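You operate a simulated robot arm through the tools that you are given. There is no shell and no other tool.

Carry out the task below with a simulated two-armed robot. There is one attempt and no reset: what you move stays moved.

## Task
Clamp the red motor, connect it and run it at 2 until DONE shows, then switch off.
Fine: dial back to 0.

The check looks at the end state, three seconds after you hand in, the way a careful person would. Anything else that was tipped, shoved, dropped, spilled or broken makes it a failure.

## Robot
Two 7-joint arms with fingered hands on one trunk that stands fixed in place. Base frame: the origin is at the foot of the trunk, x ahead of it, y to its left, z up. Units: mm, degrees, N and s.
The left shoulder is at [70, 162, 1271], the right one opposite. With the tool pointing down near the work surface each hand reaches from about 300 to 800 mm from the base axis, measured 20 degrees to its own side. Payload 4 kg a hand.
Tool frame (each hand has its own): the origin (TCP) lies between the finger pads and is the grasp point; the fingertips stand 26 mm ahead of it; z points along the fingers, y is the line along which they close. The gripper opens to 132 mm; its body begins 73 mm behind the TCP. The gripper is a hand of 4 fingers: y runs from the thumb to the fingers, the wrist lies at [0, 0, -224] in the tool frame, and closing takes about 1.5 s.
Orientation is that of the tool frame in the base frame, as a unit quaternion [w, x, y, z]. With the fingers straight down and closing along the base's y, the tool's x points along the base's -x, its y along +y and its z along -z.

## Interface
- The arms move only by the tool arm_command. It takes "left_targets", "right_targets" or both (then of equal length, played together; a hand with none holds still); each is a list that holds one entry, the list of rows, each a list of 7 numbers: the shift along the base's x, y, z in units of 30 mm (1.0 is 30 mm), then the turn, a rotation vector about the base's x, y, z in units of 6 degrees (1.0 is 6 degrees), then the opening, from 0 (shut) to 1 (fully open). In form: [[[x, y, z, rx, ry, rz, gripper], ...]]. A call has 1 to 20 rows; each row shifts and turns the commanded pose from where the row before left it. A call with a number of a shift or a turn outside -1 to 1 is refused whole. A row lasts 0.2 s, in which the tool goes at most 50 mm and 8.6 degrees; a call with a longer step from one row to the next is refused whole, and so is a gripper value outside its range. A pose out of reach is approached as far as the arm can. The call stops where the force on the tool passes 40 N (or 10 N more than at its start, if that is more) or the arm is blocked; 0.2 s more then pass. The fingers move at their own pace (about 45 mm/s each) and stop on an object; they squeeze with about 25 N. The grip force told is the motor's: it shows also when the fingers shut on nothing. Time passes only in rows, and 0.2 s behind the last, so rows that do not move let the fingers close. The reply holds the time, the measured pose of the TCP, the force on the tool along the base axes, the opening and the grip force, in the units named above and with some noise, with the torque about the TCP (base axes, N m) and any sound that the robot's microphone picked up.
- Cameras (640 x 400 px; columns grow to the right, rows downward): "scene" is now at [129, 63.2, 1511]; the picture's right is [0.61, -0.79, -0.00], its down [-0.39, -0.30, -0.87] and it looks along [0.69, 0.53, -0.50] (base axes); focal length 320 px, centre (320, 200). "left" rides on the left gripper at [-73, 6, -94] in its tool frame; the picture's right is [-0.08, -1.00, 0.00], its down [0.78, -0.06, -0.62] and it looks along [0.61, -0.05, 0.79] (tool axes); focal length 230 px, centre (320, 200). "right" rides on the right gripper at [73, 6, -94] in its tool frame; the picture's right is [-0.08, 1.00, 0.00], its down [-0.78, -0.06, -0.62] and it looks along [-0.61, -0.05, 0.79] (tool axes); focal length 230 px, centre (320, 200). There is no depth. A picture from a camera that has moved, and an enlarged one, comes with that camera's place and axes in the base frame and with its lens. The place of the scene camera against the robot may be out by one fixed shift of up to 12 mm in any direction.
- camera(camera): a new picture of that camera. No time passes.
- lift_body(by): slides the trunk up (or, below 0, down) by that many mm; the arms and the scene camera ride with it, the base frame stays. It gives what a move gives, with no picture.
- set_grasp(shape, hand): the hand has 4 fingers and takes this shape, open, in about a second: jaw (thumb against the fingers, like two jaws); tri (thumb and two fingers); tip (a fingertip pinch); poke (one finger out to press); point (the index stretched); flat (the hand flat); cup (the hand cupped); fist (a fist). The gripper value then closes the fingers along that shape, each until it touches; the sizes above hold for jaw. It gives what a move gives, with no picture.
- turn_head(pan, tilt): turns the head with the scene camera to pan (to the left, within 86 degrees either way) and tilt (down, from -29 to 69), counted from straight ahead of the robot. It gives what a move gives.
- zoom(camera, box): a new picture of the part [left, top, right, bottom] of that camera's present view, enlarged. No time passes.
- hand_in(): hands the job in; it is judged then, once.

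Places have to be worked out from the pictures, the camera data and where the tool is seen. Open the grippers and draw the arms clear of the work before you hand the job in, unless the task says otherwise.

The tools are called after "Request:" as name(argument=value, ...) on one line, values as JSON. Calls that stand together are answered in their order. arm_command: Moves the arms, as the interface text tells. Its arguments: {"type":"object","properties":{"left_targets":{"type":"array","items":{"type":"array","items":{"type":"array","items":{"type":"number"}}}},"right_targets":{"type":"array","items":{"type":"array","items":{"type":"array","items":{"type":"number"}}}}},"required":[]} The other tools are called the same way: lift_body (by) moves the trunk up or down; set_grasp (shape, hand) gives the hand a shape; turn_head (pan, tilt) turns the head that bears the scene camera; camera (camera) takes a picture; zoom (camera, box) takes an enlarged picture of a part of a camera's view; hand_in () hands the job in.

At the start:

```text
t: 0.0
left_tcp_pos: [417.3, 485.0, 1228.1]
left_tool_rot: [0.0, 0.0, 1.0, 0.0]
left_contact_force: [0.4, 1.5, 1.1]
left_wrist_torque: [0.05, 0.01, -0.04]
left_gripper_width: 131.8
left_gripper_force: 0.0
left_shape: jaw
right_tcp_pos: [478.4, 72.5, 1185.8]
right_tool_rot: [0.0, 0.0, 1.0, 0.0]
right_contact_force: [-0.2, 0.5, 0.7]
right_wrist_torque: [0.02, -0.04, -0.03]
right_gripper_width: 131.8
right_gripper_force: 0.0
right_shape: jaw
trunk travel left (down, up): [-750.0, 190.0]
head pan, tilt (commanded): [37.5, 29.7]
```

scene: 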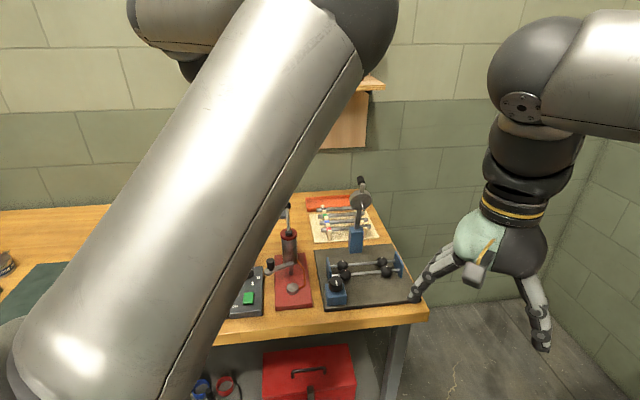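
right: 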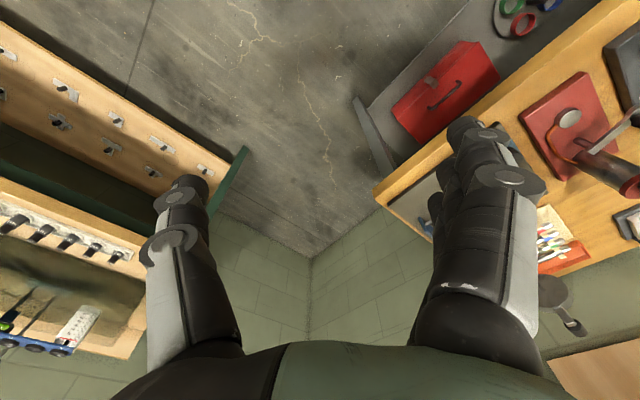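
left: 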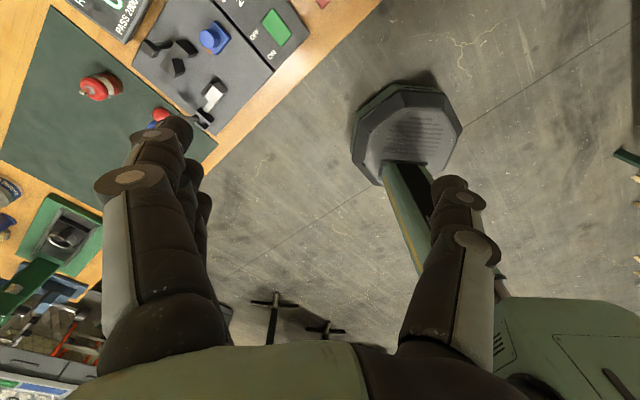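

The left arm blocks much of the scene view; the left camera shows a test rig (blue knob, vise-like pieces, green switch) on a bench to the left. I'll turn the head to look further left and down.

Request:
turn_head(pan=65, tilt=40)

Request:
zoom(camera="left", box=[0, 0, 360, 225])

Request:
camera(camera="scene")

```text
t: 0.9
left_tcp_pos: [418.2, 485.1, 1227.4]
left_tool_rot: [0.0, 0.0, 1.0, 0.0]
left_contact_force: [1.0, -0.1, -0.4]
left_wrist_torque: [-0.01, 0.02, 0.07]
left_gripper_width: 131.9
left_gripper_force: 0.1
left_shape: jaw
right_tcp_pos: [477.9, 72.2, 1186.2]
right_tool_rot: [0.0, 0.0, 1.0, 0.0]
right_contact_force: [0.3, -0.7, 0.4]
right_wrist_torque: [0.01, 0.02, 0.0]
right_gripper_width: 131.6
right_gripper_force: 0.0
right_shape: jaw
trunk travel left (down, up): [-750.0, 190.0]
head pan, tilt (commanded): [65.0, 40.0]
```

```text
1.78 times, centred on (180, 112) of left
camera zoom: at [490.4, 490.8, 1321.7], right [0.08, -1.0, 0.0], down [-0.78, -0.06, 0.62], along [-0.61, -0.05, -0.79], focal length 409 px, centre (569, 356)
```

zoom: 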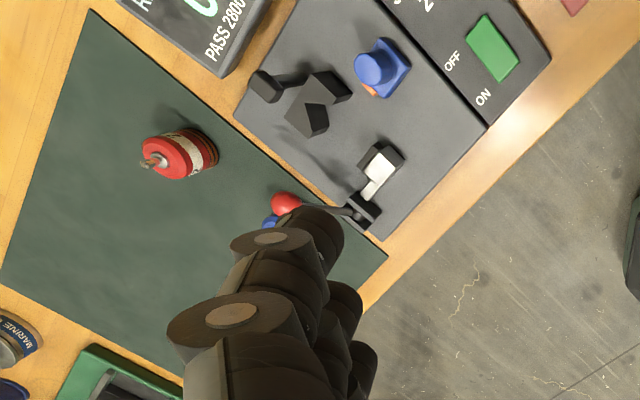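

```text
taken
camera scene: at [93.1, 85.1, 1495.1], right [0.91, -0.42, 0.0], down [-0.27, -0.58, -0.77], along [0.32, 0.69, -0.64], focal length 320 px, centre (320, 200)
```

scene: 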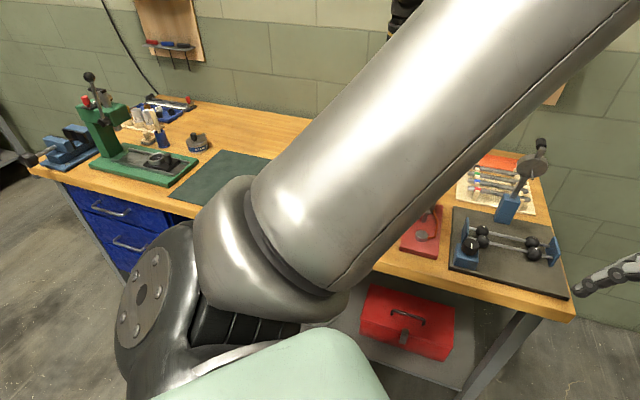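

Left upper arm crosses the view; the bench runs diagonally at about 45° ahead-left. I'll swing both hands toward the right, well above the bench, to clear the view of the head camera.

Request:
arm_command(left_targets=[[[0.3, -0.9, 0, 0, 0, 0, 1], [0.3, -0.9, 0, 0, 0, 0, 1], [0.3, -0.9, 0, 0, 0, 0, 1], [0.3, -0.9, 0, 0, 0, 0, 1], [0.3, -0.9, 0, 0, 0, 0, 1], [0.3, -0.9, 0, 0, 0, 0, 1], [0.3, -0.9, 0, 0, 0, 0, 1], [0.3, -0.9, 0, 0, 0, 0, 1], [0.3, -0.9, 0, 0, 0, 0, 1], [0.3, -0.9, 0, 0, 0, 0, 1]]], right_targets=[[[0, -0.9, 0, 0, 0, 0, 1], [0, -0.9, 0, 0, 0, 0, 1], [0, -0.9, 0, 0, 0, 0, 1], [0, -0.9, 0, 0, 0, 0, 1], [0, -0.9, 0, 0, 0, 0, 1], [0, -0.9, 0, 0, 0, 0, 1], [0, -0.9, 0, 0, 0, 0, 1], [0, -0.9, 0, 0, 0, 0, 1], [0, -0.9, 0, 0, 0, 0, 1], [0, -0.9, 0, 0, 0, 0, 1]]])

Request:
camera(camera="scene")

Request:
camera(camera="left")

```text
t: 2.2
left_tcp_pos: [444.4, 356.4, 1144.1]
left_tool_rot: [-0.105, -0.023, 0.994, -0.017]
left_contact_force: [0.1, 0.1, -0.1]
left_wrist_torque: [0.01, -0.01, -0.03]
left_gripper_width: 131.7
left_gripper_force: 0.1
left_shape: jaw
right_tcp_pos: [480.5, -72.5, 1186.0]
right_tool_rot: [-0.001, 0.0, 1.0, 0.001]
right_contact_force: [0.2, -0.8, -0.2]
right_wrist_torque: [0.01, 0.01, -0.02]
right_gripper_width: 132.0
right_gripper_force: 0.1
right_shape: jaw
trunk travel left (down, up): [-750.0, 190.0]
head pan, tilt (commanded): [65.0, 40.0]
stopped in row 6 (left hand): the arm was blocked; the commanded pose is now the measured one
```

```text
taken
camera scene: at [94.7, 82.8, 1495.1], right [0.91, -0.42, 0.0], down [-0.27, -0.58, -0.77], along [0.32, 0.69, -0.64], focal length 320 px, centre (320, 200)
```

scene: 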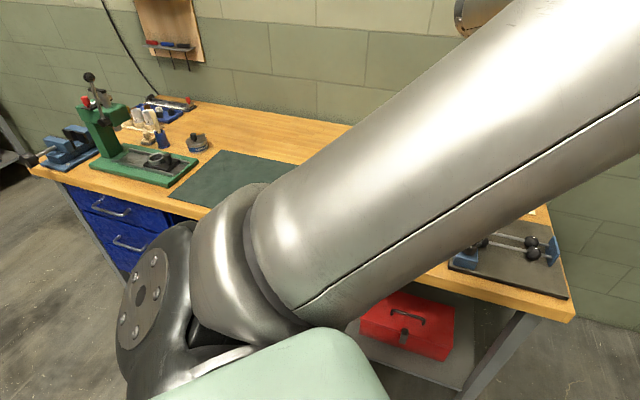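

```text
taken
camera left: at [534.6, 368.9, 1220.1], right [0.13, -0.99, 0.01], down [-0.64, -0.07, 0.77], along [-0.76, -0.11, -0.64], focal length 230 px, centre (320, 200)
```

left: 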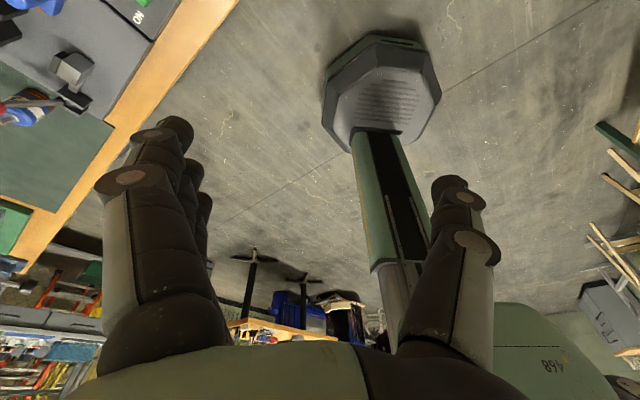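

The left arm got blocked in its folded posture and tilted ~12°. I'll undo the tilt and send the left hand out over the left part of the bench (well above it), which should straighten the arm and clear the view.

Request:
arm_command(left_targets=[[[-0.3, 0.8, 0.5, 0.08, -0.5, -0.11, 1], [-0.3, 0.8, 0.5, 0.08, -0.5, -0.11, 1], [-0.3, 0.8, 0.5, 0.08, -0.5, -0.11, 1], [-0.3, 0.8, 0.5, 0.08, -0.5, -0.11, 1], [-0.3, 0.8, 0.3, 0, 0, 0, 1], [-0.3, 0.8, 0.3, 0, 0, 0, 1], [-0.3, 0.8, 0.2, 0, 0, 0, 1], [-0.3, 0.8, 0.2, 0, 0, 0, 1], [-0.3, 0.8, 0.2, 0, 0, 0, 1], [-0.3, 0.8, 0.2, 0, 0, 0, 1]]])

Request:
camera(camera="scene")

Request:
camera(camera="left")

```text
t: 4.4
left_tcp_pos: [355.2, 600.2, 1242.7]
left_tool_rot: [0.0, 0.001, 1.0, 0.001]
left_contact_force: [-0.7, -0.5, -0.1]
left_wrist_torque: [0.01, -0.03, 0.01]
left_gripper_width: 131.6
left_gripper_force: 0.1
left_shape: jaw
right_tcp_pos: [478.8, -68.7, 1188.4]
right_tool_rot: [0.0, 0.0, 1.0, 0.0]
right_contact_force: [-0.3, -0.2, 0.4]
right_wrist_torque: [-0.01, -0.04, 0.03]
right_gripper_width: 131.9
right_gripper_force: 0.0
right_shape: jaw
trunk travel left (down, up): [-750.0, 190.0]
head pan, tilt (commanded): [65.0, 40.0]
```

```text
taken
camera scene: at [91.9, 86.5, 1495.1], right [0.91, -0.42, 0.0], down [-0.27, -0.58, -0.77], along [0.32, 0.69, -0.64], focal length 320 px, centre (320, 200)
```

scene: 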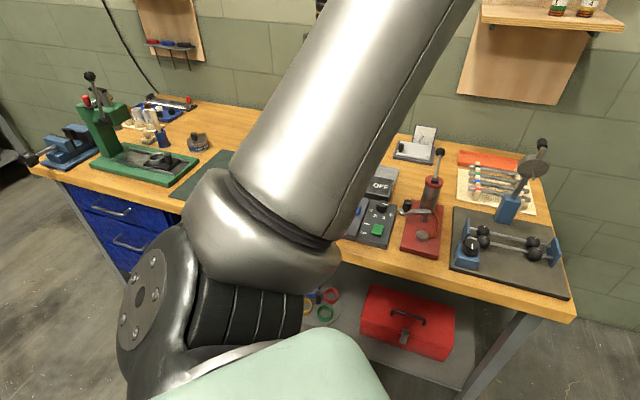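

```text
taken
camera left: at [426.5, 605.5, 1337.0], right [0.08, -1.0, 0.0], down [-0.79, -0.06, 0.61], along [-0.61, -0.05, -0.79], focal length 230 px, centre (320, 200)
```

left: 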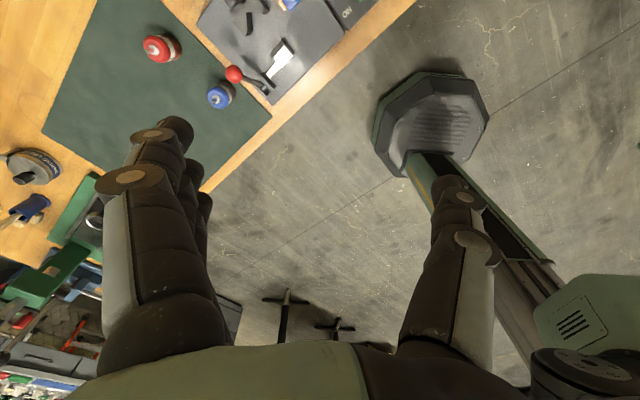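

The arm still hides the test rig in the middle. I'll move the left hand further left (staying about 350 mm above the bench) to open the view.

Request:
arm_command(left_targets=[[[-0.9, 0.1, 0.1, 0, 0, 0, 1], [-0.9, 0.1, 0.1, 0, 0, 0, 1], [-0.9, 0.1, 0.1, 0, 0, 0, 1], [-0.9, 0.1, 0.1, 0, 0, 0, 1], [-0.9, 0.1, 0.1, 0, 0, 0, 1], [-0.9, 0.1, 0, 0, 0, 0, 1], [-0.9, 0.1, 0, 0, 0, 0, 1], [-0.9, 0.1, 0, 0, 0, 0, 1], [-0.9, 0.1, 0, 0, 0, 0, 1], [-0.9, 0.1, 0, 0, 0, 0, 1]]])

Request:
turn_head(pan=58, tilt=38)

Request:
camera(camera="scene")

```text
t: 6.6
left_tcp_pos: [84.8, 627.1, 1263.3]
left_tool_rot: [0.001, 0.001, 1.0, 0.001]
left_contact_force: [0.1, 0.1, 1.0]
left_wrist_torque: [0.02, -0.02, -0.01]
left_gripper_width: 131.9
left_gripper_force: 0.1
left_shape: jaw
right_tcp_pos: [478.5, -69.3, 1188.0]
right_tool_rot: [0.0, 0.0, 1.0, -0.001]
right_contact_force: [-0.6, 0.1, 0.0]
right_wrist_torque: [-0.03, 0.03, -0.02]
right_gripper_width: 132.0
right_gripper_force: 0.0
right_shape: jaw
trunk travel left (down, up): [-750.0, 190.0]
head pan, tilt (commanded): [65.0, 40.0]
```

```text
t: 7.3
left_tcp_pos: [84.9, 628.2, 1263.2]
left_tool_rot: [0.001, 0.001, 1.0, 0.0]
left_contact_force: [0.2, 0.1, -1.4]
left_wrist_torque: [0.01, -0.01, 0.02]
left_gripper_width: 131.7
left_gripper_force: 0.0
left_shape: jaw
right_tcp_pos: [478.9, -69.9, 1187.4]
right_tool_rot: [0.0, -0.001, 1.0, 0.0]
right_contact_force: [0.4, 0.0, 0.2]
right_wrist_torque: [0.05, 0.04, -0.02]
right_gripper_width: 132.1
right_gripper_force: 0.0
right_shape: jaw
trunk travel left (down, up): [-750.0, 190.0]
head pan, tilt (commanded): [58.0, 38.0]
```

```text
taken
camera scene: at [102.4, 81.4, 1498.1], right [0.85, -0.53, 0.0], down [-0.33, -0.52, -0.79], along [0.42, 0.67, -0.62], focal length 320 px, centre (320, 200)
```

scene: 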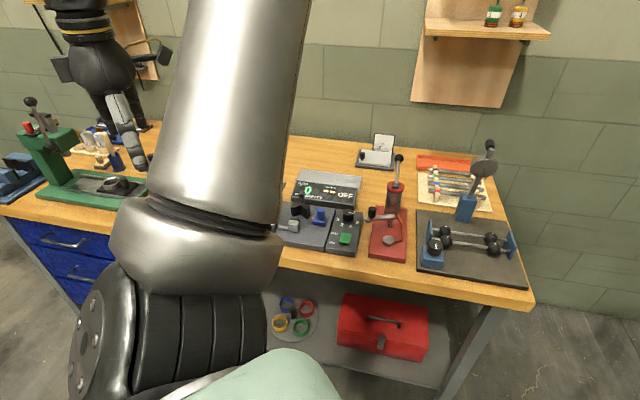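

Now the test rig is visible. I'll zoom in on it.

Request:
zoom(camera="scene", box=[240, 150, 400, 260])

Request:
zoom(camera="scene", box=[340, 120, 560, 300])

Request:
camera(camera="left")

```text
3.64 times, centred on (320, 205) of scene
camera zoom: at [102.4, 81.4, 1498.1], right [0.85, -0.53, 0.0], down [-0.33, -0.52, -0.79], along [0.42, 0.67, -0.62], focal length 1165 px, centre (320, 182)
```

zoom: 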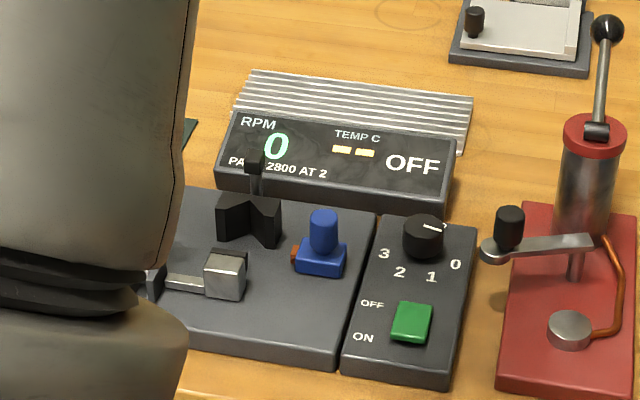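

```text
2.22 times, centred on (450, 210) of scene
camera zoom: at [102.4, 81.4, 1498.1], right [0.85, -0.53, 0.0], down [-0.33, -0.52, -0.79], along [0.42, 0.67, -0.62], focal length 712 px, centre (31, 178)
```

zoom: 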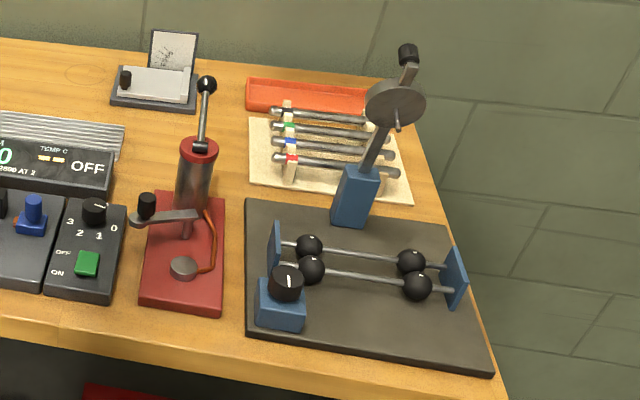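

```text
taken
camera left: at [158.6, 633.0, 1357.7], right [0.08, -1.0, 0.0], down [-0.79, -0.06, 0.61], along [-0.61, -0.05, -0.79], focal length 230 px, centre (320, 200)
```

left: 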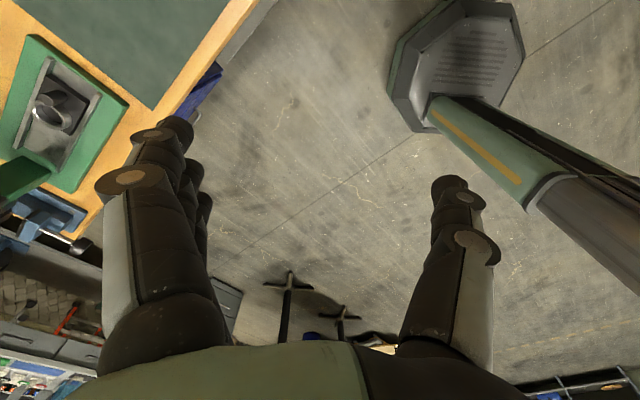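

The rig: dark base with V‑block clamp, blue plug, control box with dial (3‑2‑1‑0) and green rocker (OFF/ON), and display "PASS 2800 AT 2". I'll bring the right hand over, turned toward the bench, as a closer viewing camera.

Request:
arm_command(right_targets=[[[-0.1, 0.8, 0.2, 0, 0, 1, 1], [-0.1, 0.8, 0.2, 0, 0, 1, 1], [-0.1, 0.8, 0.2, 0, 0, 1, 1], [-0.1, 0.8, 0.2, 0, 0, 1, 1], [-0.1, 0.8, 0.2, 0, 0, 1, 1], [-0.1, 0.8, 0.2, 0, 0, 1, 1], [-0.1, 0.8, 0.2, 0, 0, 1, 1], [-0.1, 0.8, 0.2, 0, 0, 1, 1], [-0.1, 0.8, 0.2, 0, 0, 1, 1], [-0.1, 0.8, 0.2, 0, 0, 1, 1]]])

Request:
camera(camera="right")

Request:
camera(camera="scene")

```text
t: 9.7
left_tcp_pos: [86.9, 626.2, 1263.8]
left_tool_rot: [0.001, 0.0, 1.0, 0.0]
left_contact_force: [1.0, 0.4, -0.2]
left_wrist_torque: [0.02, -0.03, 0.01]
left_gripper_width: 132.1
left_gripper_force: 0.0
left_shape: jaw
right_tcp_pos: [473.2, 145.6, 1268.5]
right_tool_rot: [0.013, -0.473, 0.88, 0.033]
right_contact_force: [-0.7, 0.2, -0.5]
right_wrist_torque: [0.0, -0.02, -0.02]
right_gripper_width: 132.1
right_gripper_force: 0.0
right_shape: jaw
trunk travel left (down, up): [-750.0, 190.0]
head pan, tilt (commanded): [58.0, 38.0]
stopped in row 10 (right hand): the arm was blocked; the commanded pose is now the measured one
```

```text
taken
camera right: at [428.8, 80.8, 1358.8], right [-0.79, 0.61, 0.05], down [0.49, 0.58, 0.65], along [0.37, 0.54, -0.75], focal length 230 px, centre (320, 200)
```

right: 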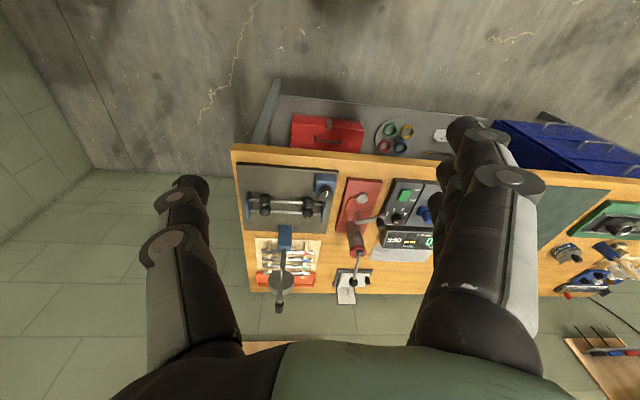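

```text
taken
camera scene: at [103.2, 79.9, 1498.1], right [0.85, -0.53, 0.0], down [-0.33, -0.52, -0.79], along [0.42, 0.67, -0.62], focal length 320 px, centre (320, 200)
```

scene: 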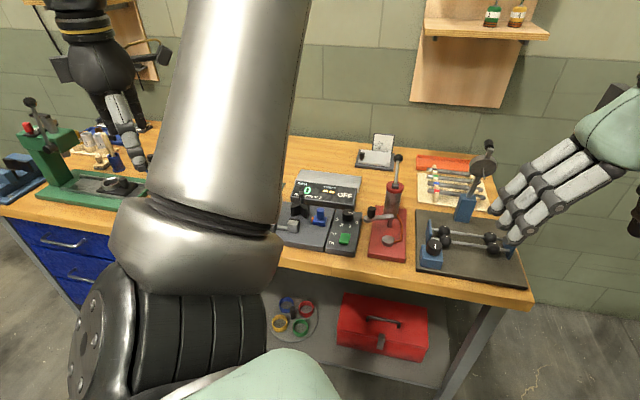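

The right camera sees the bench upside-down but clearly. Let me zoom on the rig part there.

Request:
zoom(camera="right", box=[330, 160, 490, 270])

Request:
zoom(camera="right", box=[520, 140, 640, 280])

```text
3.64 times, centred on (410, 215) of right
camera zoom: at [428.8, 80.8, 1358.8], right [-0.79, 0.61, 0.05], down [0.49, 0.58, 0.65], along [0.37, 0.54, -0.75], focal length 837 px, centre (-7, 146)
```

zoom: 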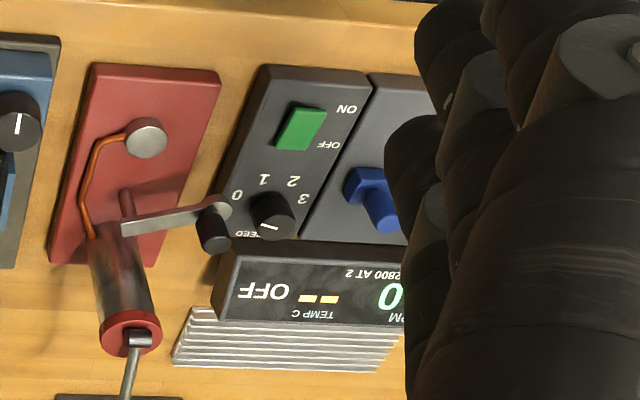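

```text
2.86 times, centred on (580, 210) of right
camera zoom: at [428.8, 80.8, 1358.8], right [-0.79, 0.61, 0.05], down [0.49, 0.58, 0.65], along [0.37, 0.54, -0.75], focal length 657 px, centre (-423, 171)
```

zoom: 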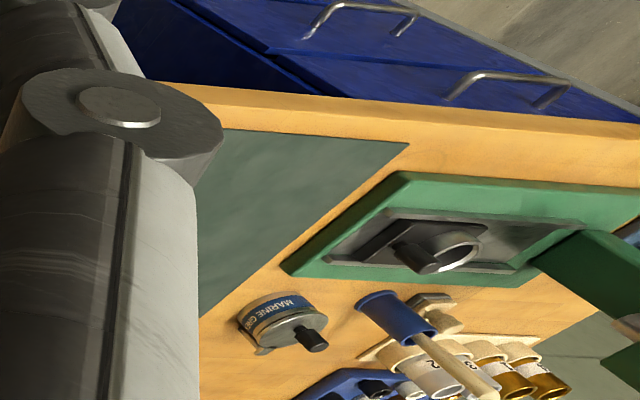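

The dial pointer currently points right at 0 and the display reads OFF. Now I'll bring the left hand (camera) over the rig at safe height to look at the clamp from above.

Request:
arm_command(left_targets=[[[1, -0.05, -0.1, 0, 0, 0, 1], [1, -0.05, -0.1, 0, 0, 0, 1], [1, -0.05, -0.1, 0, 0, 0, 1], [1, -0.05, -0.1, 0, 0, 0, 1], [1, -0.05, -0.1, 0, 0, 0, 1], [1, -0.05, -0.1, 0, 0, 0, 1], [1, -0.05, -0.1, 0, 0, 0, 1], [1, -0.05, -0.1, 0, 0, 0, 1], [1, -0.05, -0.1, 0, 0, 0, 1], [1, -0.05, -0.1, 0, 0, 0, 1], [1, -0.05, -0.1, 0, 0, 0, 1], [1, -0.05, -0.1, 0, 0, 0, 1], [1, -0.05, -0.2, 0, 0, 0, 1], [1, -0.05, -0.3, 0, 0, 0, 1]]])

Request:
camera(camera="left")

Request:
camera(camera="scene")

```text
t: 12.7
left_tcp_pos: [506.7, 605.0, 1210.6]
left_tool_rot: [0.001, -0.001, 1.0, 0.0]
left_contact_force: [-0.1, 0.3, -0.8]
left_wrist_torque: [0.02, 0.02, 0.01]
left_gripper_width: 132.0
left_gripper_force: 0.1
left_shape: jaw
right_tcp_pos: [473.6, 148.5, 1268.7]
right_tool_rot: [0.013, -0.473, 0.88, 0.032]
right_contact_force: [0.7, -0.5, 0.3]
right_wrist_torque: [-0.02, 0.0, -0.04]
right_gripper_width: 131.9
right_gripper_force: 0.1
right_shape: jaw
trunk travel left (down, up): [-750.0, 190.0]
head pan, tilt (commanded): [58.0, 38.0]
```

```text
taken
camera left: at [579.7, 612.1, 1303.7], right [0.08, -1.0, 0.0], down [-0.79, -0.06, 0.62], along [-0.61, -0.05, -0.79], focal length 230 px, centre (320, 200)
```

left: 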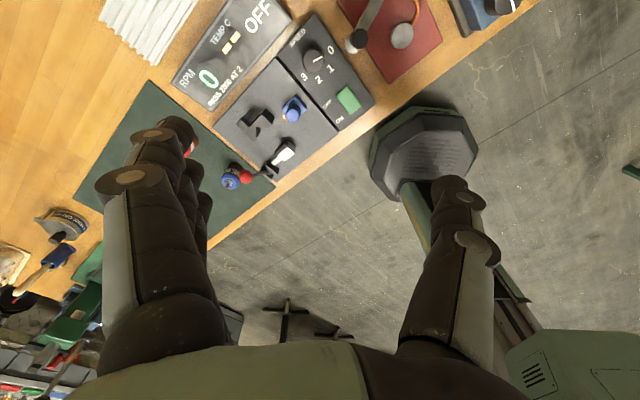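

```text
taken
camera scene: at [104.5, 82.6, 1497.9], right [0.85, -0.53, 0.0], down [-0.33, -0.52, -0.79], along [0.42, 0.67, -0.62], focal length 320 px, centre (320, 200)
```

scene: 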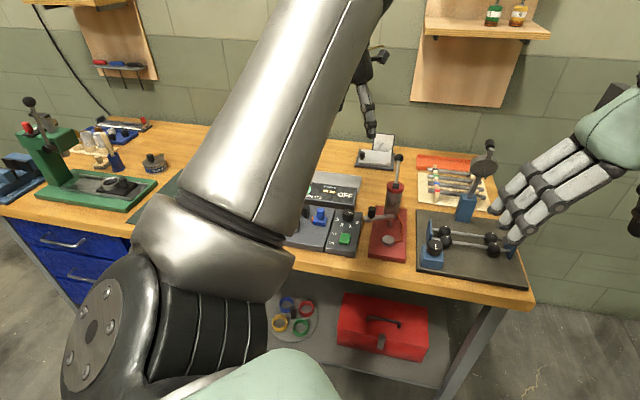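

Request:
zoom(camera="left", box=[200, 20, 392, 140])

Request:
zoom(camera="left", box=[200, 85, 320, 195])

```text
3.33 times, centred on (296, 80) of left
camera zoom: at [579.7, 612.1, 1303.7], right [0.08, -1.0, 0.0], down [-0.79, -0.06, 0.62], along [-0.61, -0.05, -0.79], focal length 767 px, centre (400, 600)
```

zoom: 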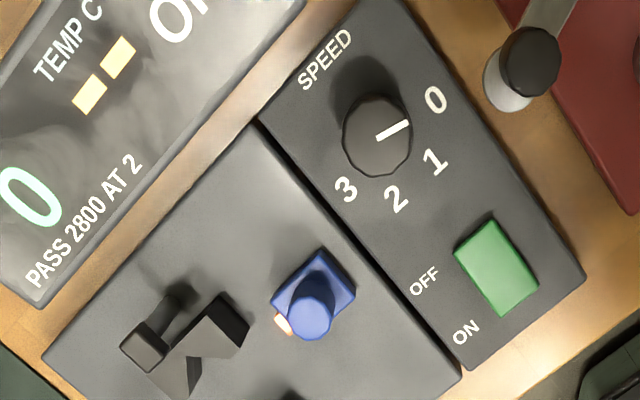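

```text
3.64 times, centred on (260, 140) of left
camera zoom: at [579.7, 612.1, 1303.7], right [0.08, -1.0, 0.0], down [-0.79, -0.06, 0.62], along [-0.61, -0.05, -0.79], focal length 837 px, centre (538, 418)
```

zoom: 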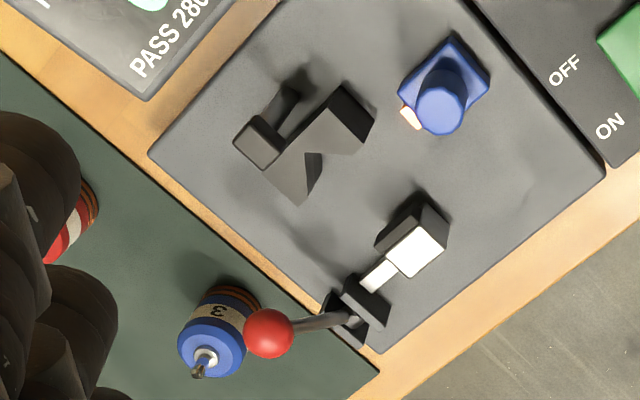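

Now I see a clamp with a V-block, a metal plunger block with red-ball lever, a blue sliding contact, and a post with black head. I'll zoom in more to get the geometry.

Request:
zoom(camera="left", box=[230, 88, 314, 188])

Request:
zoom(camera="scene", box=[270, 180, 370, 260])

```text
4.00 times, centred on (272, 138) of left
camera zoom: at [579.7, 612.1, 1303.7], right [0.08, -1.0, 0.0], down [-0.79, -0.06, 0.62], along [-0.61, -0.05, -0.79], focal length 920 px, centre (512, 448)
```

zoom: 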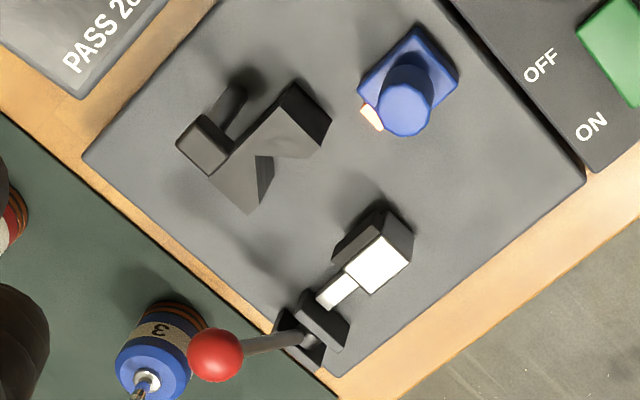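

```text
5.00 times, centred on (320, 220) of scene
camera zoom: at [104.5, 82.6, 1497.9], right [0.85, -0.53, 0.0], down [-0.33, -0.52, -0.79], along [0.42, 0.67, -0.62], focal length 1602 px, centre (320, 100)
```

zoom: 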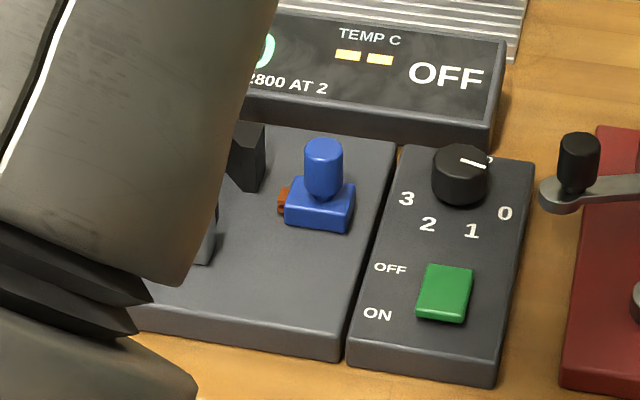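

By triangulation the ball handle sits near (356,725,959), its pivot near (329,700,890), the V notch near (435,703) and the plunger block near (382,658). I want a clear head-camera view of this clamp, so I'll pull the left arm well out to the left.

Request:
arm_command(left_targets=[[[-1, 0, 0.2, 0, 0, 0, 1], [-1, 0, 0.2, 0, 0, 0, 1], [-1, 0, 0.2, 0, 0, 0, 1], [-1, 0, 0.2, 0, 0, 0, 1], [-1, 0, 0.2, 0, 0, 0, 1], [-1, 0, 0.2, 0, 0, 0, 1], [-1, 0, 0.2, 0, 0, 0, 1], [-1, 0, 0.2, 0, 0, 0, 1], [-1, 0, 0, 0, 0, 0, 1], [-1, 0, 0, 0, 0, 0, 1], [-1, 0, 0, 0, 0, 0, 1], [-1, 0, 0, 0, 0, 0, 1], [-1, 0, 0, 0, 0, 0, 1], [-1, -0.1, 0, 0, 0, 0, 1], [-1, -0.2, 0, 0, 0, 0, 1], [-1, -0.2, 0, 0, 0, 0, 1], [-1, -0.2, 0, 0, 0, 0, 1], [-1, -0.2, 0, 0, 0, 0, 1], [-1, -0.2, 0, 0, 0, 0, 1], [-1, -0.2, 0, 0, 0, 0, 1]]])

Request:
camera(camera="scene")

Request:
zoom(camera="scene", box=[220, 140, 380, 260])

```text
t: 16.9
left_tcp_pos: [-89.7, 573.5, 1268.3]
left_tool_rot: [0.002, 0.0, 1.0, 0.001]
left_contact_force: [-0.3, 0.5, 0.1]
left_wrist_torque: [-0.01, -0.01, -0.01]
left_gripper_width: 132.1
left_gripper_force: 0.0
left_shape: jaw
left hand out of reach, approached as far as the arm can: row 20
right_tcp_pos: [471.2, 146.1, 1270.1]
right_tool_rot: [0.013, -0.473, 0.88, 0.032]
right_contact_force: [0.4, -1.1, 1.5]
right_wrist_torque: [0.0, 0.01, -0.01]
right_gripper_width: 132.0
right_gripper_force: 0.0
right_shape: jaw
trunk travel left (down, up): [-750.0, 190.0]
head pan, tilt (commanded): [58.0, 38.0]
```

```text
taken
camera scene: at [100.8, 81.4, 1498.2], right [0.85, -0.53, 0.0], down [-0.33, -0.52, -0.79], along [0.42, 0.67, -0.62], focal length 320 px, centre (320, 200)
```

scene: 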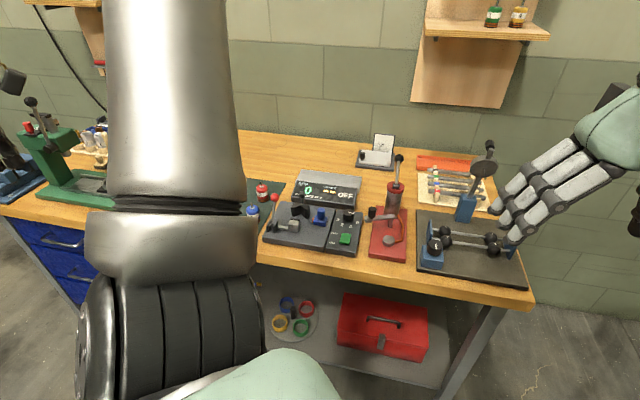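

```text
3.33 times, centred on (300, 200) of scene
camera zoom: at [100.8, 81.4, 1498.2], right [0.85, -0.53, 0.0], down [-0.33, -0.52, -0.79], along [0.42, 0.67, -0.62], focal length 1068 px, centre (387, 200)
```

zoom: 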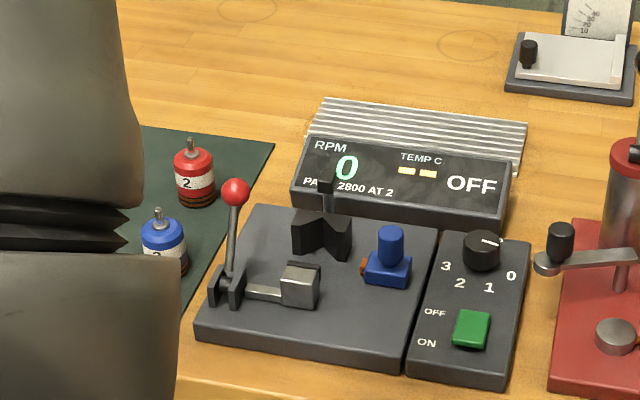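

Clear view now: red motor "2" stands upright on the mat beside a blue one; lever is vertical with fork pivot. I'll zoom tighter on the clamp.

Request:
zoom(camera="scene", box=[262, 180, 332, 240])

Request:
zoom(camera="scene", box=[235, 165, 305, 225])

Request:
zoom(camera="scene", box=[315, 195, 375, 255])

```text
6.67 times, centred on (297, 210) of scene
camera zoom: at [100.8, 81.4, 1498.2], right [0.85, -0.53, 0.0], down [-0.33, -0.52, -0.79], along [0.42, 0.67, -0.62], focal length 2137 px, centre (473, 133)
```

zoom: 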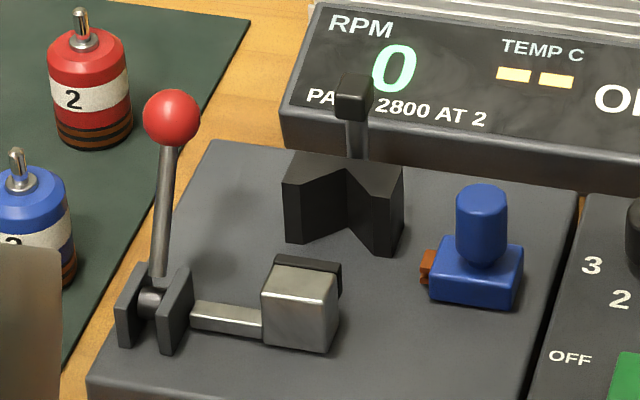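

```text
6.67 times, centred on (270, 195) of scene
camera zoom: at [100.8, 81.4, 1498.2], right [0.85, -0.53, 0.0], down [-0.33, -0.52, -0.79], along [0.42, 0.67, -0.62], focal length 2137 px, centre (653, 233)
```

zoom: 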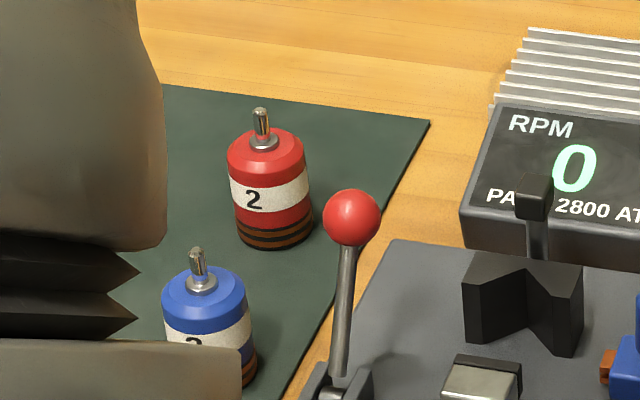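

```text
6.67 times, centred on (345, 225) of scene
camera zoom: at [100.8, 81.4, 1498.2], right [0.85, -0.53, 0.0], down [-0.33, -0.52, -0.79], along [0.42, 0.67, -0.62], focal length 2137 px, centre (153, 33)
```

zoom: 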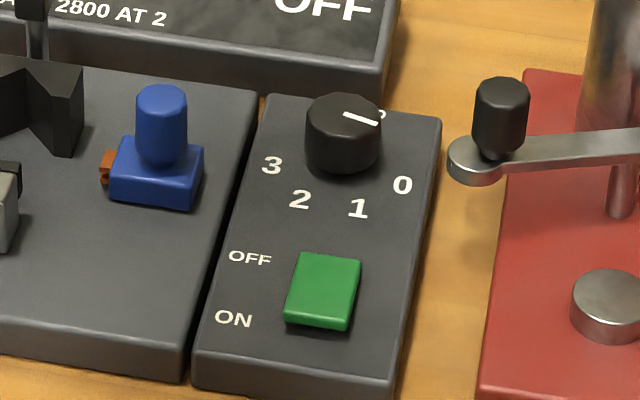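

Now the mechanism is clear: the V-block opens toward me, the jaw block (dark pad) slides toward it when the lever in the fork (rotating about the bench's lateral axis) is moved; the motor stands upright with copper rings at its base and the blue slider's copper contact faces the motor seat. I'll bring the left hand over the motor, rotated 45° so the fingers close along the bench's length.

Request:
arm_command(left_targets=[[[0.98, 0.38, -0.15, 0, 0, 0.5, 1], [0.98, 0.38, -0.15, 0, 0, 0.5, 1], [0.98, 0.38, -0.15, 0, 0, 0.5, 1], [0.98, 0.38, -0.15, 0, 0, 0.5, 1], [0.98, 0.38, -0.15, 0, 0, 0.5, 1], [0.98, 0.38, -0.15, 0, 0, 0.5, 1], [0.98, 0.38, -0.15, 0, 0, 0.5, 1], [0.98, 0.38, -0.15, 0, 0, 0.5, 1], [0.98, 0.38, -0.15, 0, 0, 0.5, 1], [0.98, 0.38, -0.15, 0, 0, 0.5, 1], [0.98, 0.38, -0.15, 0, 0, 0.5, 1], [0.98, 0.38, -0.15, 0, 0, 0.5, 1], [0.98, 0.38, -0.15, 0, 0, 0.5, 1], [0.98, 0.38, -0.15, 0, 0, 0.5, 1], [0, 0, 0, 0, 0, 0.5, 1]]])

Request:
camera(camera="left")

Request:
camera(camera="scene")

```text
t: 20.1
left_tcp_pos: [321.6, 733.0, 1206.3]
left_tool_rot: [0.0, -0.383, 0.924, 0.0]
left_contact_force: [-0.2, -0.4, 0.0]
left_wrist_torque: [-0.02, 0.0, 0.01]
left_gripper_width: 132.0
left_gripper_force: 0.1
left_shape: jaw
right_tcp_pos: [471.0, 147.3, 1270.1]
right_tool_rot: [0.014, -0.474, 0.88, 0.031]
right_contact_force: [0.8, 0.3, -1.3]
right_wrist_torque: [0.0, 0.01, 0.0]
right_gripper_width: 131.9
right_gripper_force: 0.0
right_shape: jaw
trunk travel left (down, up): [-750.0, 190.0]
head pan, tilt (commanded): [58.0, 38.0]
```

```text
taken
camera left: at [370.2, 789.2, 1300.5], right [0.76, -0.65, 0.0], down [-0.51, -0.6, 0.61], along [-0.4, -0.47, -0.79], focal length 230 px, centre (320, 200)
```

left: 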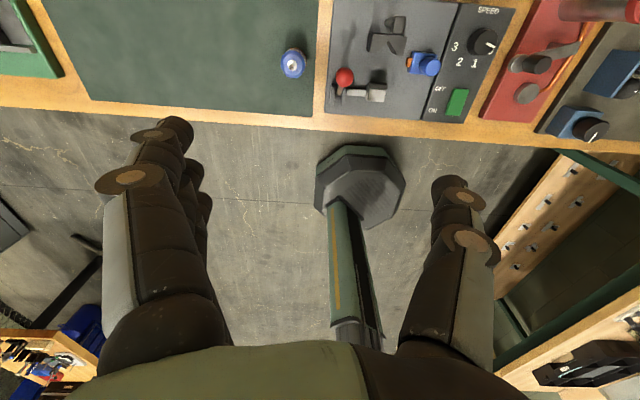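

```text
taken
camera scene: at [102.3, 81.1, 1498.1], right [0.85, -0.53, 0.0], down [-0.33, -0.52, -0.79], along [0.42, 0.67, -0.62], focal length 320 px, centre (320, 200)
```

scene: 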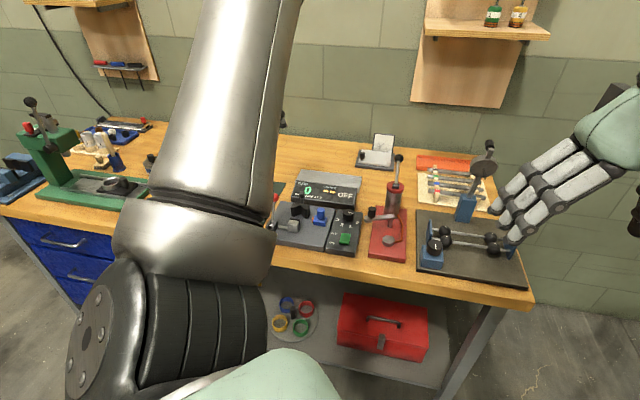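

The camera now sits on the far side of the hand, so the red motor is out of view. I'll try turning the left hand the other way (−180° about vertical) so that its camera looks outward over the bench, backing off a bit while turning.

Request:
arm_command(left_targets=[[[-0.1, -0.3, 0.1, 0, 0, -1, 1], [-0.1, -0.3, 0.1, 0, 0, -1, 1], [-0.1, -0.3, 0.1, 0, 0, -1, 1], [-0.1, -0.3, 0.1, 0, 0, -1, 1], [-0.1, -0.3, 0.1, 0, 0, -1, 1], [-0.1, -0.3, 0.1, 0, 0, -1, 1], [-0.1, -0.3, 0.1, 0, 0, -1, 1], [-0.1, -0.3, 0.1, 0, 0, -1, 1], [-0.1, -0.3, 0.1, 0, 0, -1, 1], [-0.1, -0.3, 0.1, 0, 0, -1, 1], [-0.1, -0.3, 0.1, 0, 0, -1, 1], [-0.1, -0.3, 0.1, 0, 0, -1, 1], [-0.1, -0.3, 0.1, 0, 0, -1, 1], [-0.1, -0.3, 0.1, 0, 0, -1, 1], [-0.1, -0.3, 0.1, 0, 0, -1, 1], [0, 0, 0, 0, 0, -1, 1], [0, 0, 0, 0, 0, -1, 1], [0, 0, 0, 0, 0, -1, 1], [0, 0, 0, 0, 0, -1, 1], [0, 0, 0, 0, 0, -1, 1]]])

Request:
camera(camera="left")

```text
t: 24.3
left_tcp_pos: [278.1, 600.0, 1250.9]
left_tool_rot: [0.001, 0.478, 0.878, -0.001]
left_contact_force: [0.1, 0.2, -0.7]
left_wrist_torque: [0.02, -0.04, 0.0]
left_gripper_width: 132.0
left_gripper_force: 0.0
left_shape: jaw
left hand out of reach, approached as far as the arm can: row 18, 19, 20
right_tcp_pos: [472.5, 148.6, 1269.0]
right_tool_rot: [0.014, -0.474, 0.88, 0.032]
right_contact_force: [-0.9, 0.0, 0.4]
right_wrist_torque: [0.02, -0.02, -0.02]
right_gripper_width: 131.9
right_gripper_force: 0.1
right_shape: jaw
trunk travel left (down, up): [-750.0, 190.0]
head pan, tilt (commanded): [58.0, 38.0]
```

```text
taken
camera left: at [322.6, 542.5, 1344.3], right [-0.8, -0.61, 0.0], down [-0.48, 0.63, 0.61], along [-0.37, 0.49, -0.79], focal length 230 px, centre (320, 200)
```

left: 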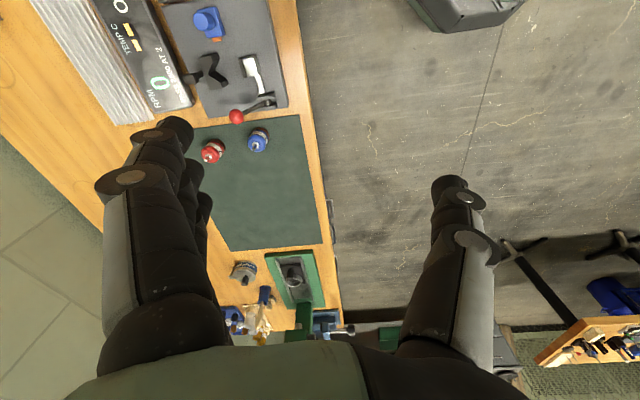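

The wrist stops near −57°, but this view shows both motors and the rig. I'll zoom to triangulate the red motor.

Request:
zoom(camera="left", box=[180, 0, 320, 180])

Request:
zoom(camera="left", box=[190, 110, 286, 170])

```text
2.22 times, centred on (250, 90) of left
camera zoom: at [322.6, 542.5, 1344.3], right [-0.8, -0.61, 0.0], down [-0.48, 0.63, 0.61], along [-0.37, 0.49, -0.79], focal length 511 px, centre (476, 444)
```

zoom: 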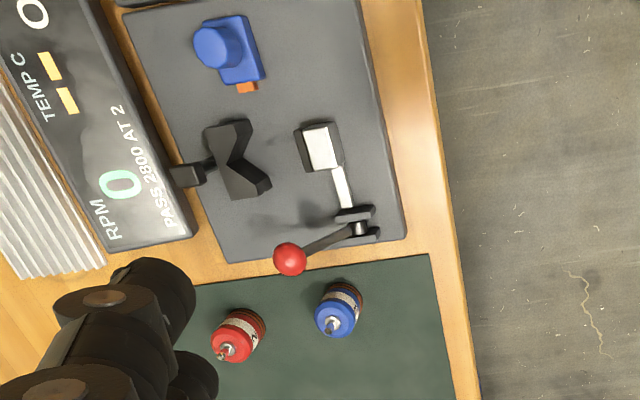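

```text
6.67 times, centred on (238, 140) of left
camera zoom: at [322.6, 542.5, 1344.3], right [-0.8, -0.61, 0.0], down [-0.48, 0.63, 0.61], along [-0.37, 0.49, -0.79], focal length 1534 px, centre (867, 600)
```

zoom: 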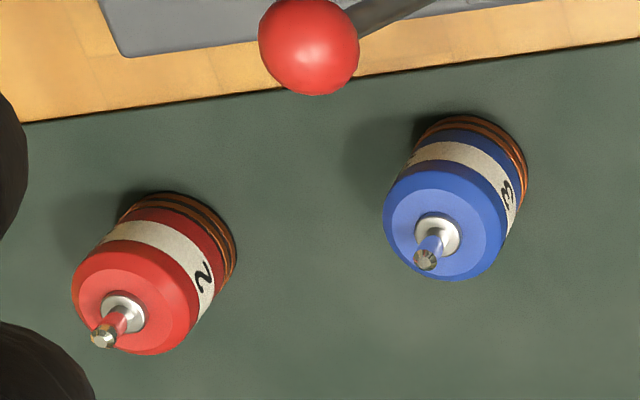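

Triangulating: red motor axis ≈ (370,857), bottom z≈863, cap z≈918; lever ball ≈ (355,724,963); rig base top ≈ 880. More zooms of the clamp from here for precise V-block, jaw and slider positions.

Request:
zoom(camera="left", box=[212, 40, 300, 120])

Request:
zoom(camera="left", box=[160, 0, 260, 80])

```text
5.00 times, centred on (256, 80) of left
camera zoom: at [322.6, 542.5, 1344.3], right [-0.8, -0.61, 0.0], down [-0.48, 0.63, 0.61], along [-0.37, 0.49, -0.79], focal length 1150 px, centre (640, 800)
```

zoom: 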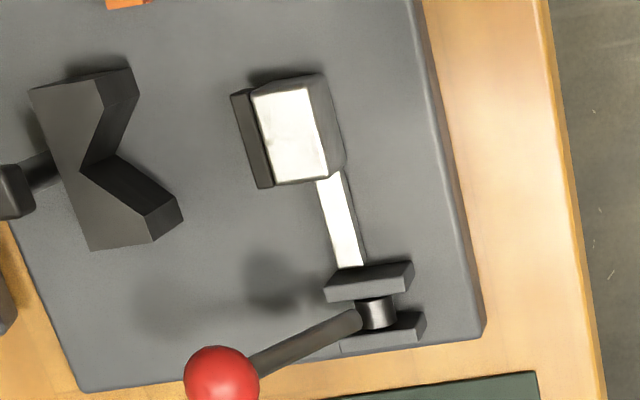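

```text
5.00 times, centred on (210, 40) of left
camera zoom: at [322.6, 542.5, 1344.3], right [-0.8, -0.61, 0.0], down [-0.48, 0.63, 0.61], along [-0.37, 0.49, -0.79], focal length 1150 px, centre (870, 1000)
```

zoom: 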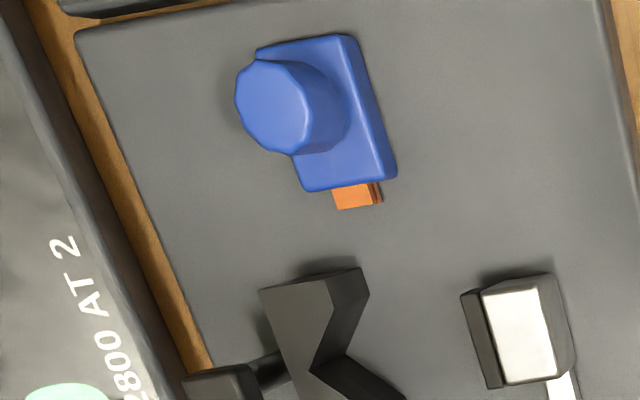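

Very clear: V notch at ≈(428,712), block top z≈913; jaw pad face ≈56 mm in front of the notch. The motor seat should be ≈(408,691). I'll check the hand's "tip" and "tri" shapes to see how narrow the fingers are.

Request:
set_grasp(shape="tip", hand="left")

Request:
camera(camera="left")

Request:
set_grasp(shape="tri", hand="left")

Request:
camera(camera="left")

Request:
set_grasp(shape="poke", hand="left")

Request:
camera(camera="left")

```text
t: 25.2
left_tcp_pos: [278.5, 600.9, 1250.9]
left_tool_rot: [0.001, 0.478, 0.878, -0.001]
left_contact_force: [-0.7, -0.4, -1.0]
left_wrist_torque: [0.03, 0.0, 0.05]
left_gripper_width: 131.9
left_gripper_force: 0.1
left_shape: tip
right_tcp_pos: [473.0, 147.7, 1269.5]
right_tool_rot: [0.014, -0.474, 0.88, 0.031]
right_contact_force: [-0.3, -0.9, -0.2]
right_wrist_torque: [-0.05, 0.03, 0.0]
right_gripper_width: 131.9
right_gripper_force: 0.0
right_shape: jaw
trunk travel left (down, up): [-750.0, 190.0]
head pan, tilt (commanded): [58.0, 38.0]
```

```text
taken
camera left: at [322.5, 542.5, 1344.3], right [-0.79, -0.61, 0.0], down [-0.48, 0.63, 0.61], along [-0.37, 0.49, -0.79], focal length 230 px, centre (320, 200)
```

left: 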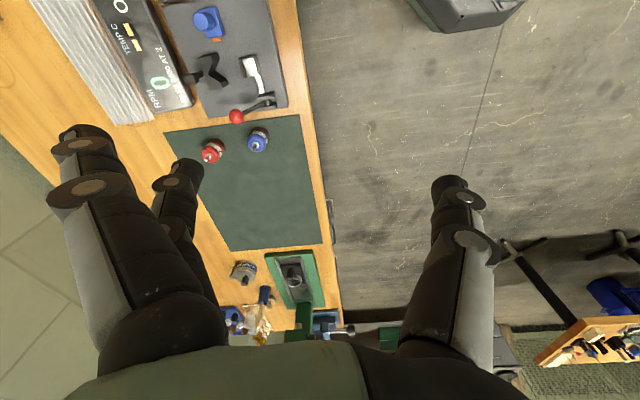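

```text
t: 26.1
left_tcp_pos: [278.2, 601.2, 1250.4]
left_tool_rot: [0.001, 0.478, 0.878, 0.001]
left_contact_force: [0.4, -0.6, -1.0]
left_wrist_torque: [0.0, -0.01, 0.02]
left_gripper_width: 131.9
left_gripper_force: 0.0
left_shape: tri
right_tcp_pos: [473.5, 147.6, 1269.2]
right_tool_rot: [0.014, -0.473, 0.88, 0.031]
right_contact_force: [0.9, 0.7, -0.2]
right_wrist_torque: [0.0, -0.03, 0.0]
right_gripper_width: 132.0
right_gripper_force: 0.1
right_shape: jaw
trunk travel left (down, up): [-750.0, 190.0]
head pan, tilt (commanded): [58.0, 38.0]
```

```text
taken
camera left: at [322.6, 542.5, 1344.3], right [-0.79, -0.61, 0.0], down [-0.48, 0.63, 0.61], along [-0.37, 0.49, -0.79], focal length 230 px, centre (320, 200)
```

left: 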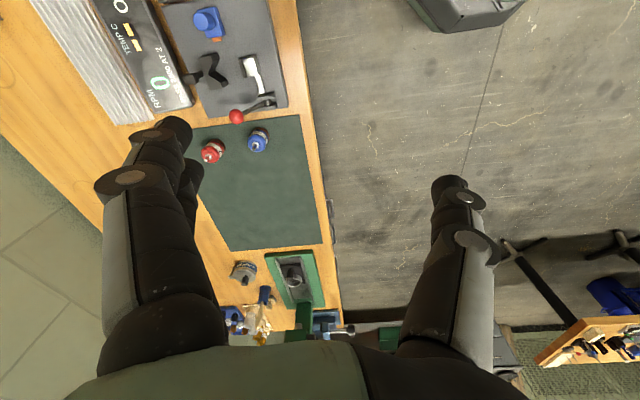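

```text
t: 27.0
left_tcp_pos: [278.3, 600.2, 1250.4]
left_tool_rot: [0.001, 0.479, 0.878, -0.001]
left_contact_force: [0.4, 0.7, -0.5]
left_wrist_torque: [-0.02, -0.01, 0.02]
left_gripper_width: 0.0
left_gripper_force: 0.1
left_shape: poke
right_tcp_pos: [472.1, 147.5, 1269.9]
right_tool_rot: [0.013, -0.473, 0.88, 0.032]
right_contact_force: [-0.7, 0.9, 0.2]
right_wrist_torque: [0.0, -0.02, 0.0]
right_gripper_width: 131.9
right_gripper_force: 0.1
right_shape: jaw
trunk travel left (down, up): [-750.0, 190.0]
head pan, tilt (commanded): [58.0, 38.0]
```

```text
taken
camera left: at [322.5, 542.5, 1344.3], right [-0.79, -0.61, 0.0], down [-0.48, 0.63, 0.61], along [-0.37, 0.49, -0.79], focal length 230 px, centre (320, 200)
```

left: 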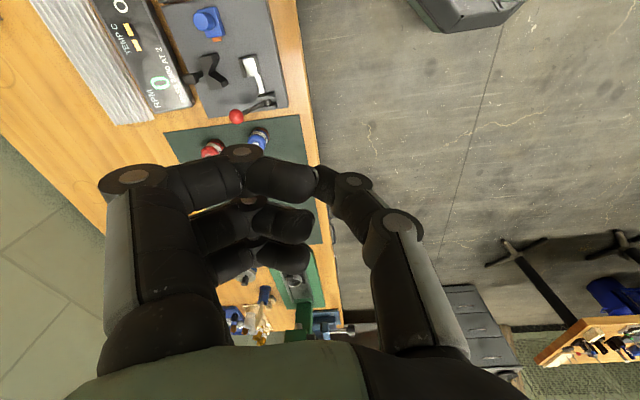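

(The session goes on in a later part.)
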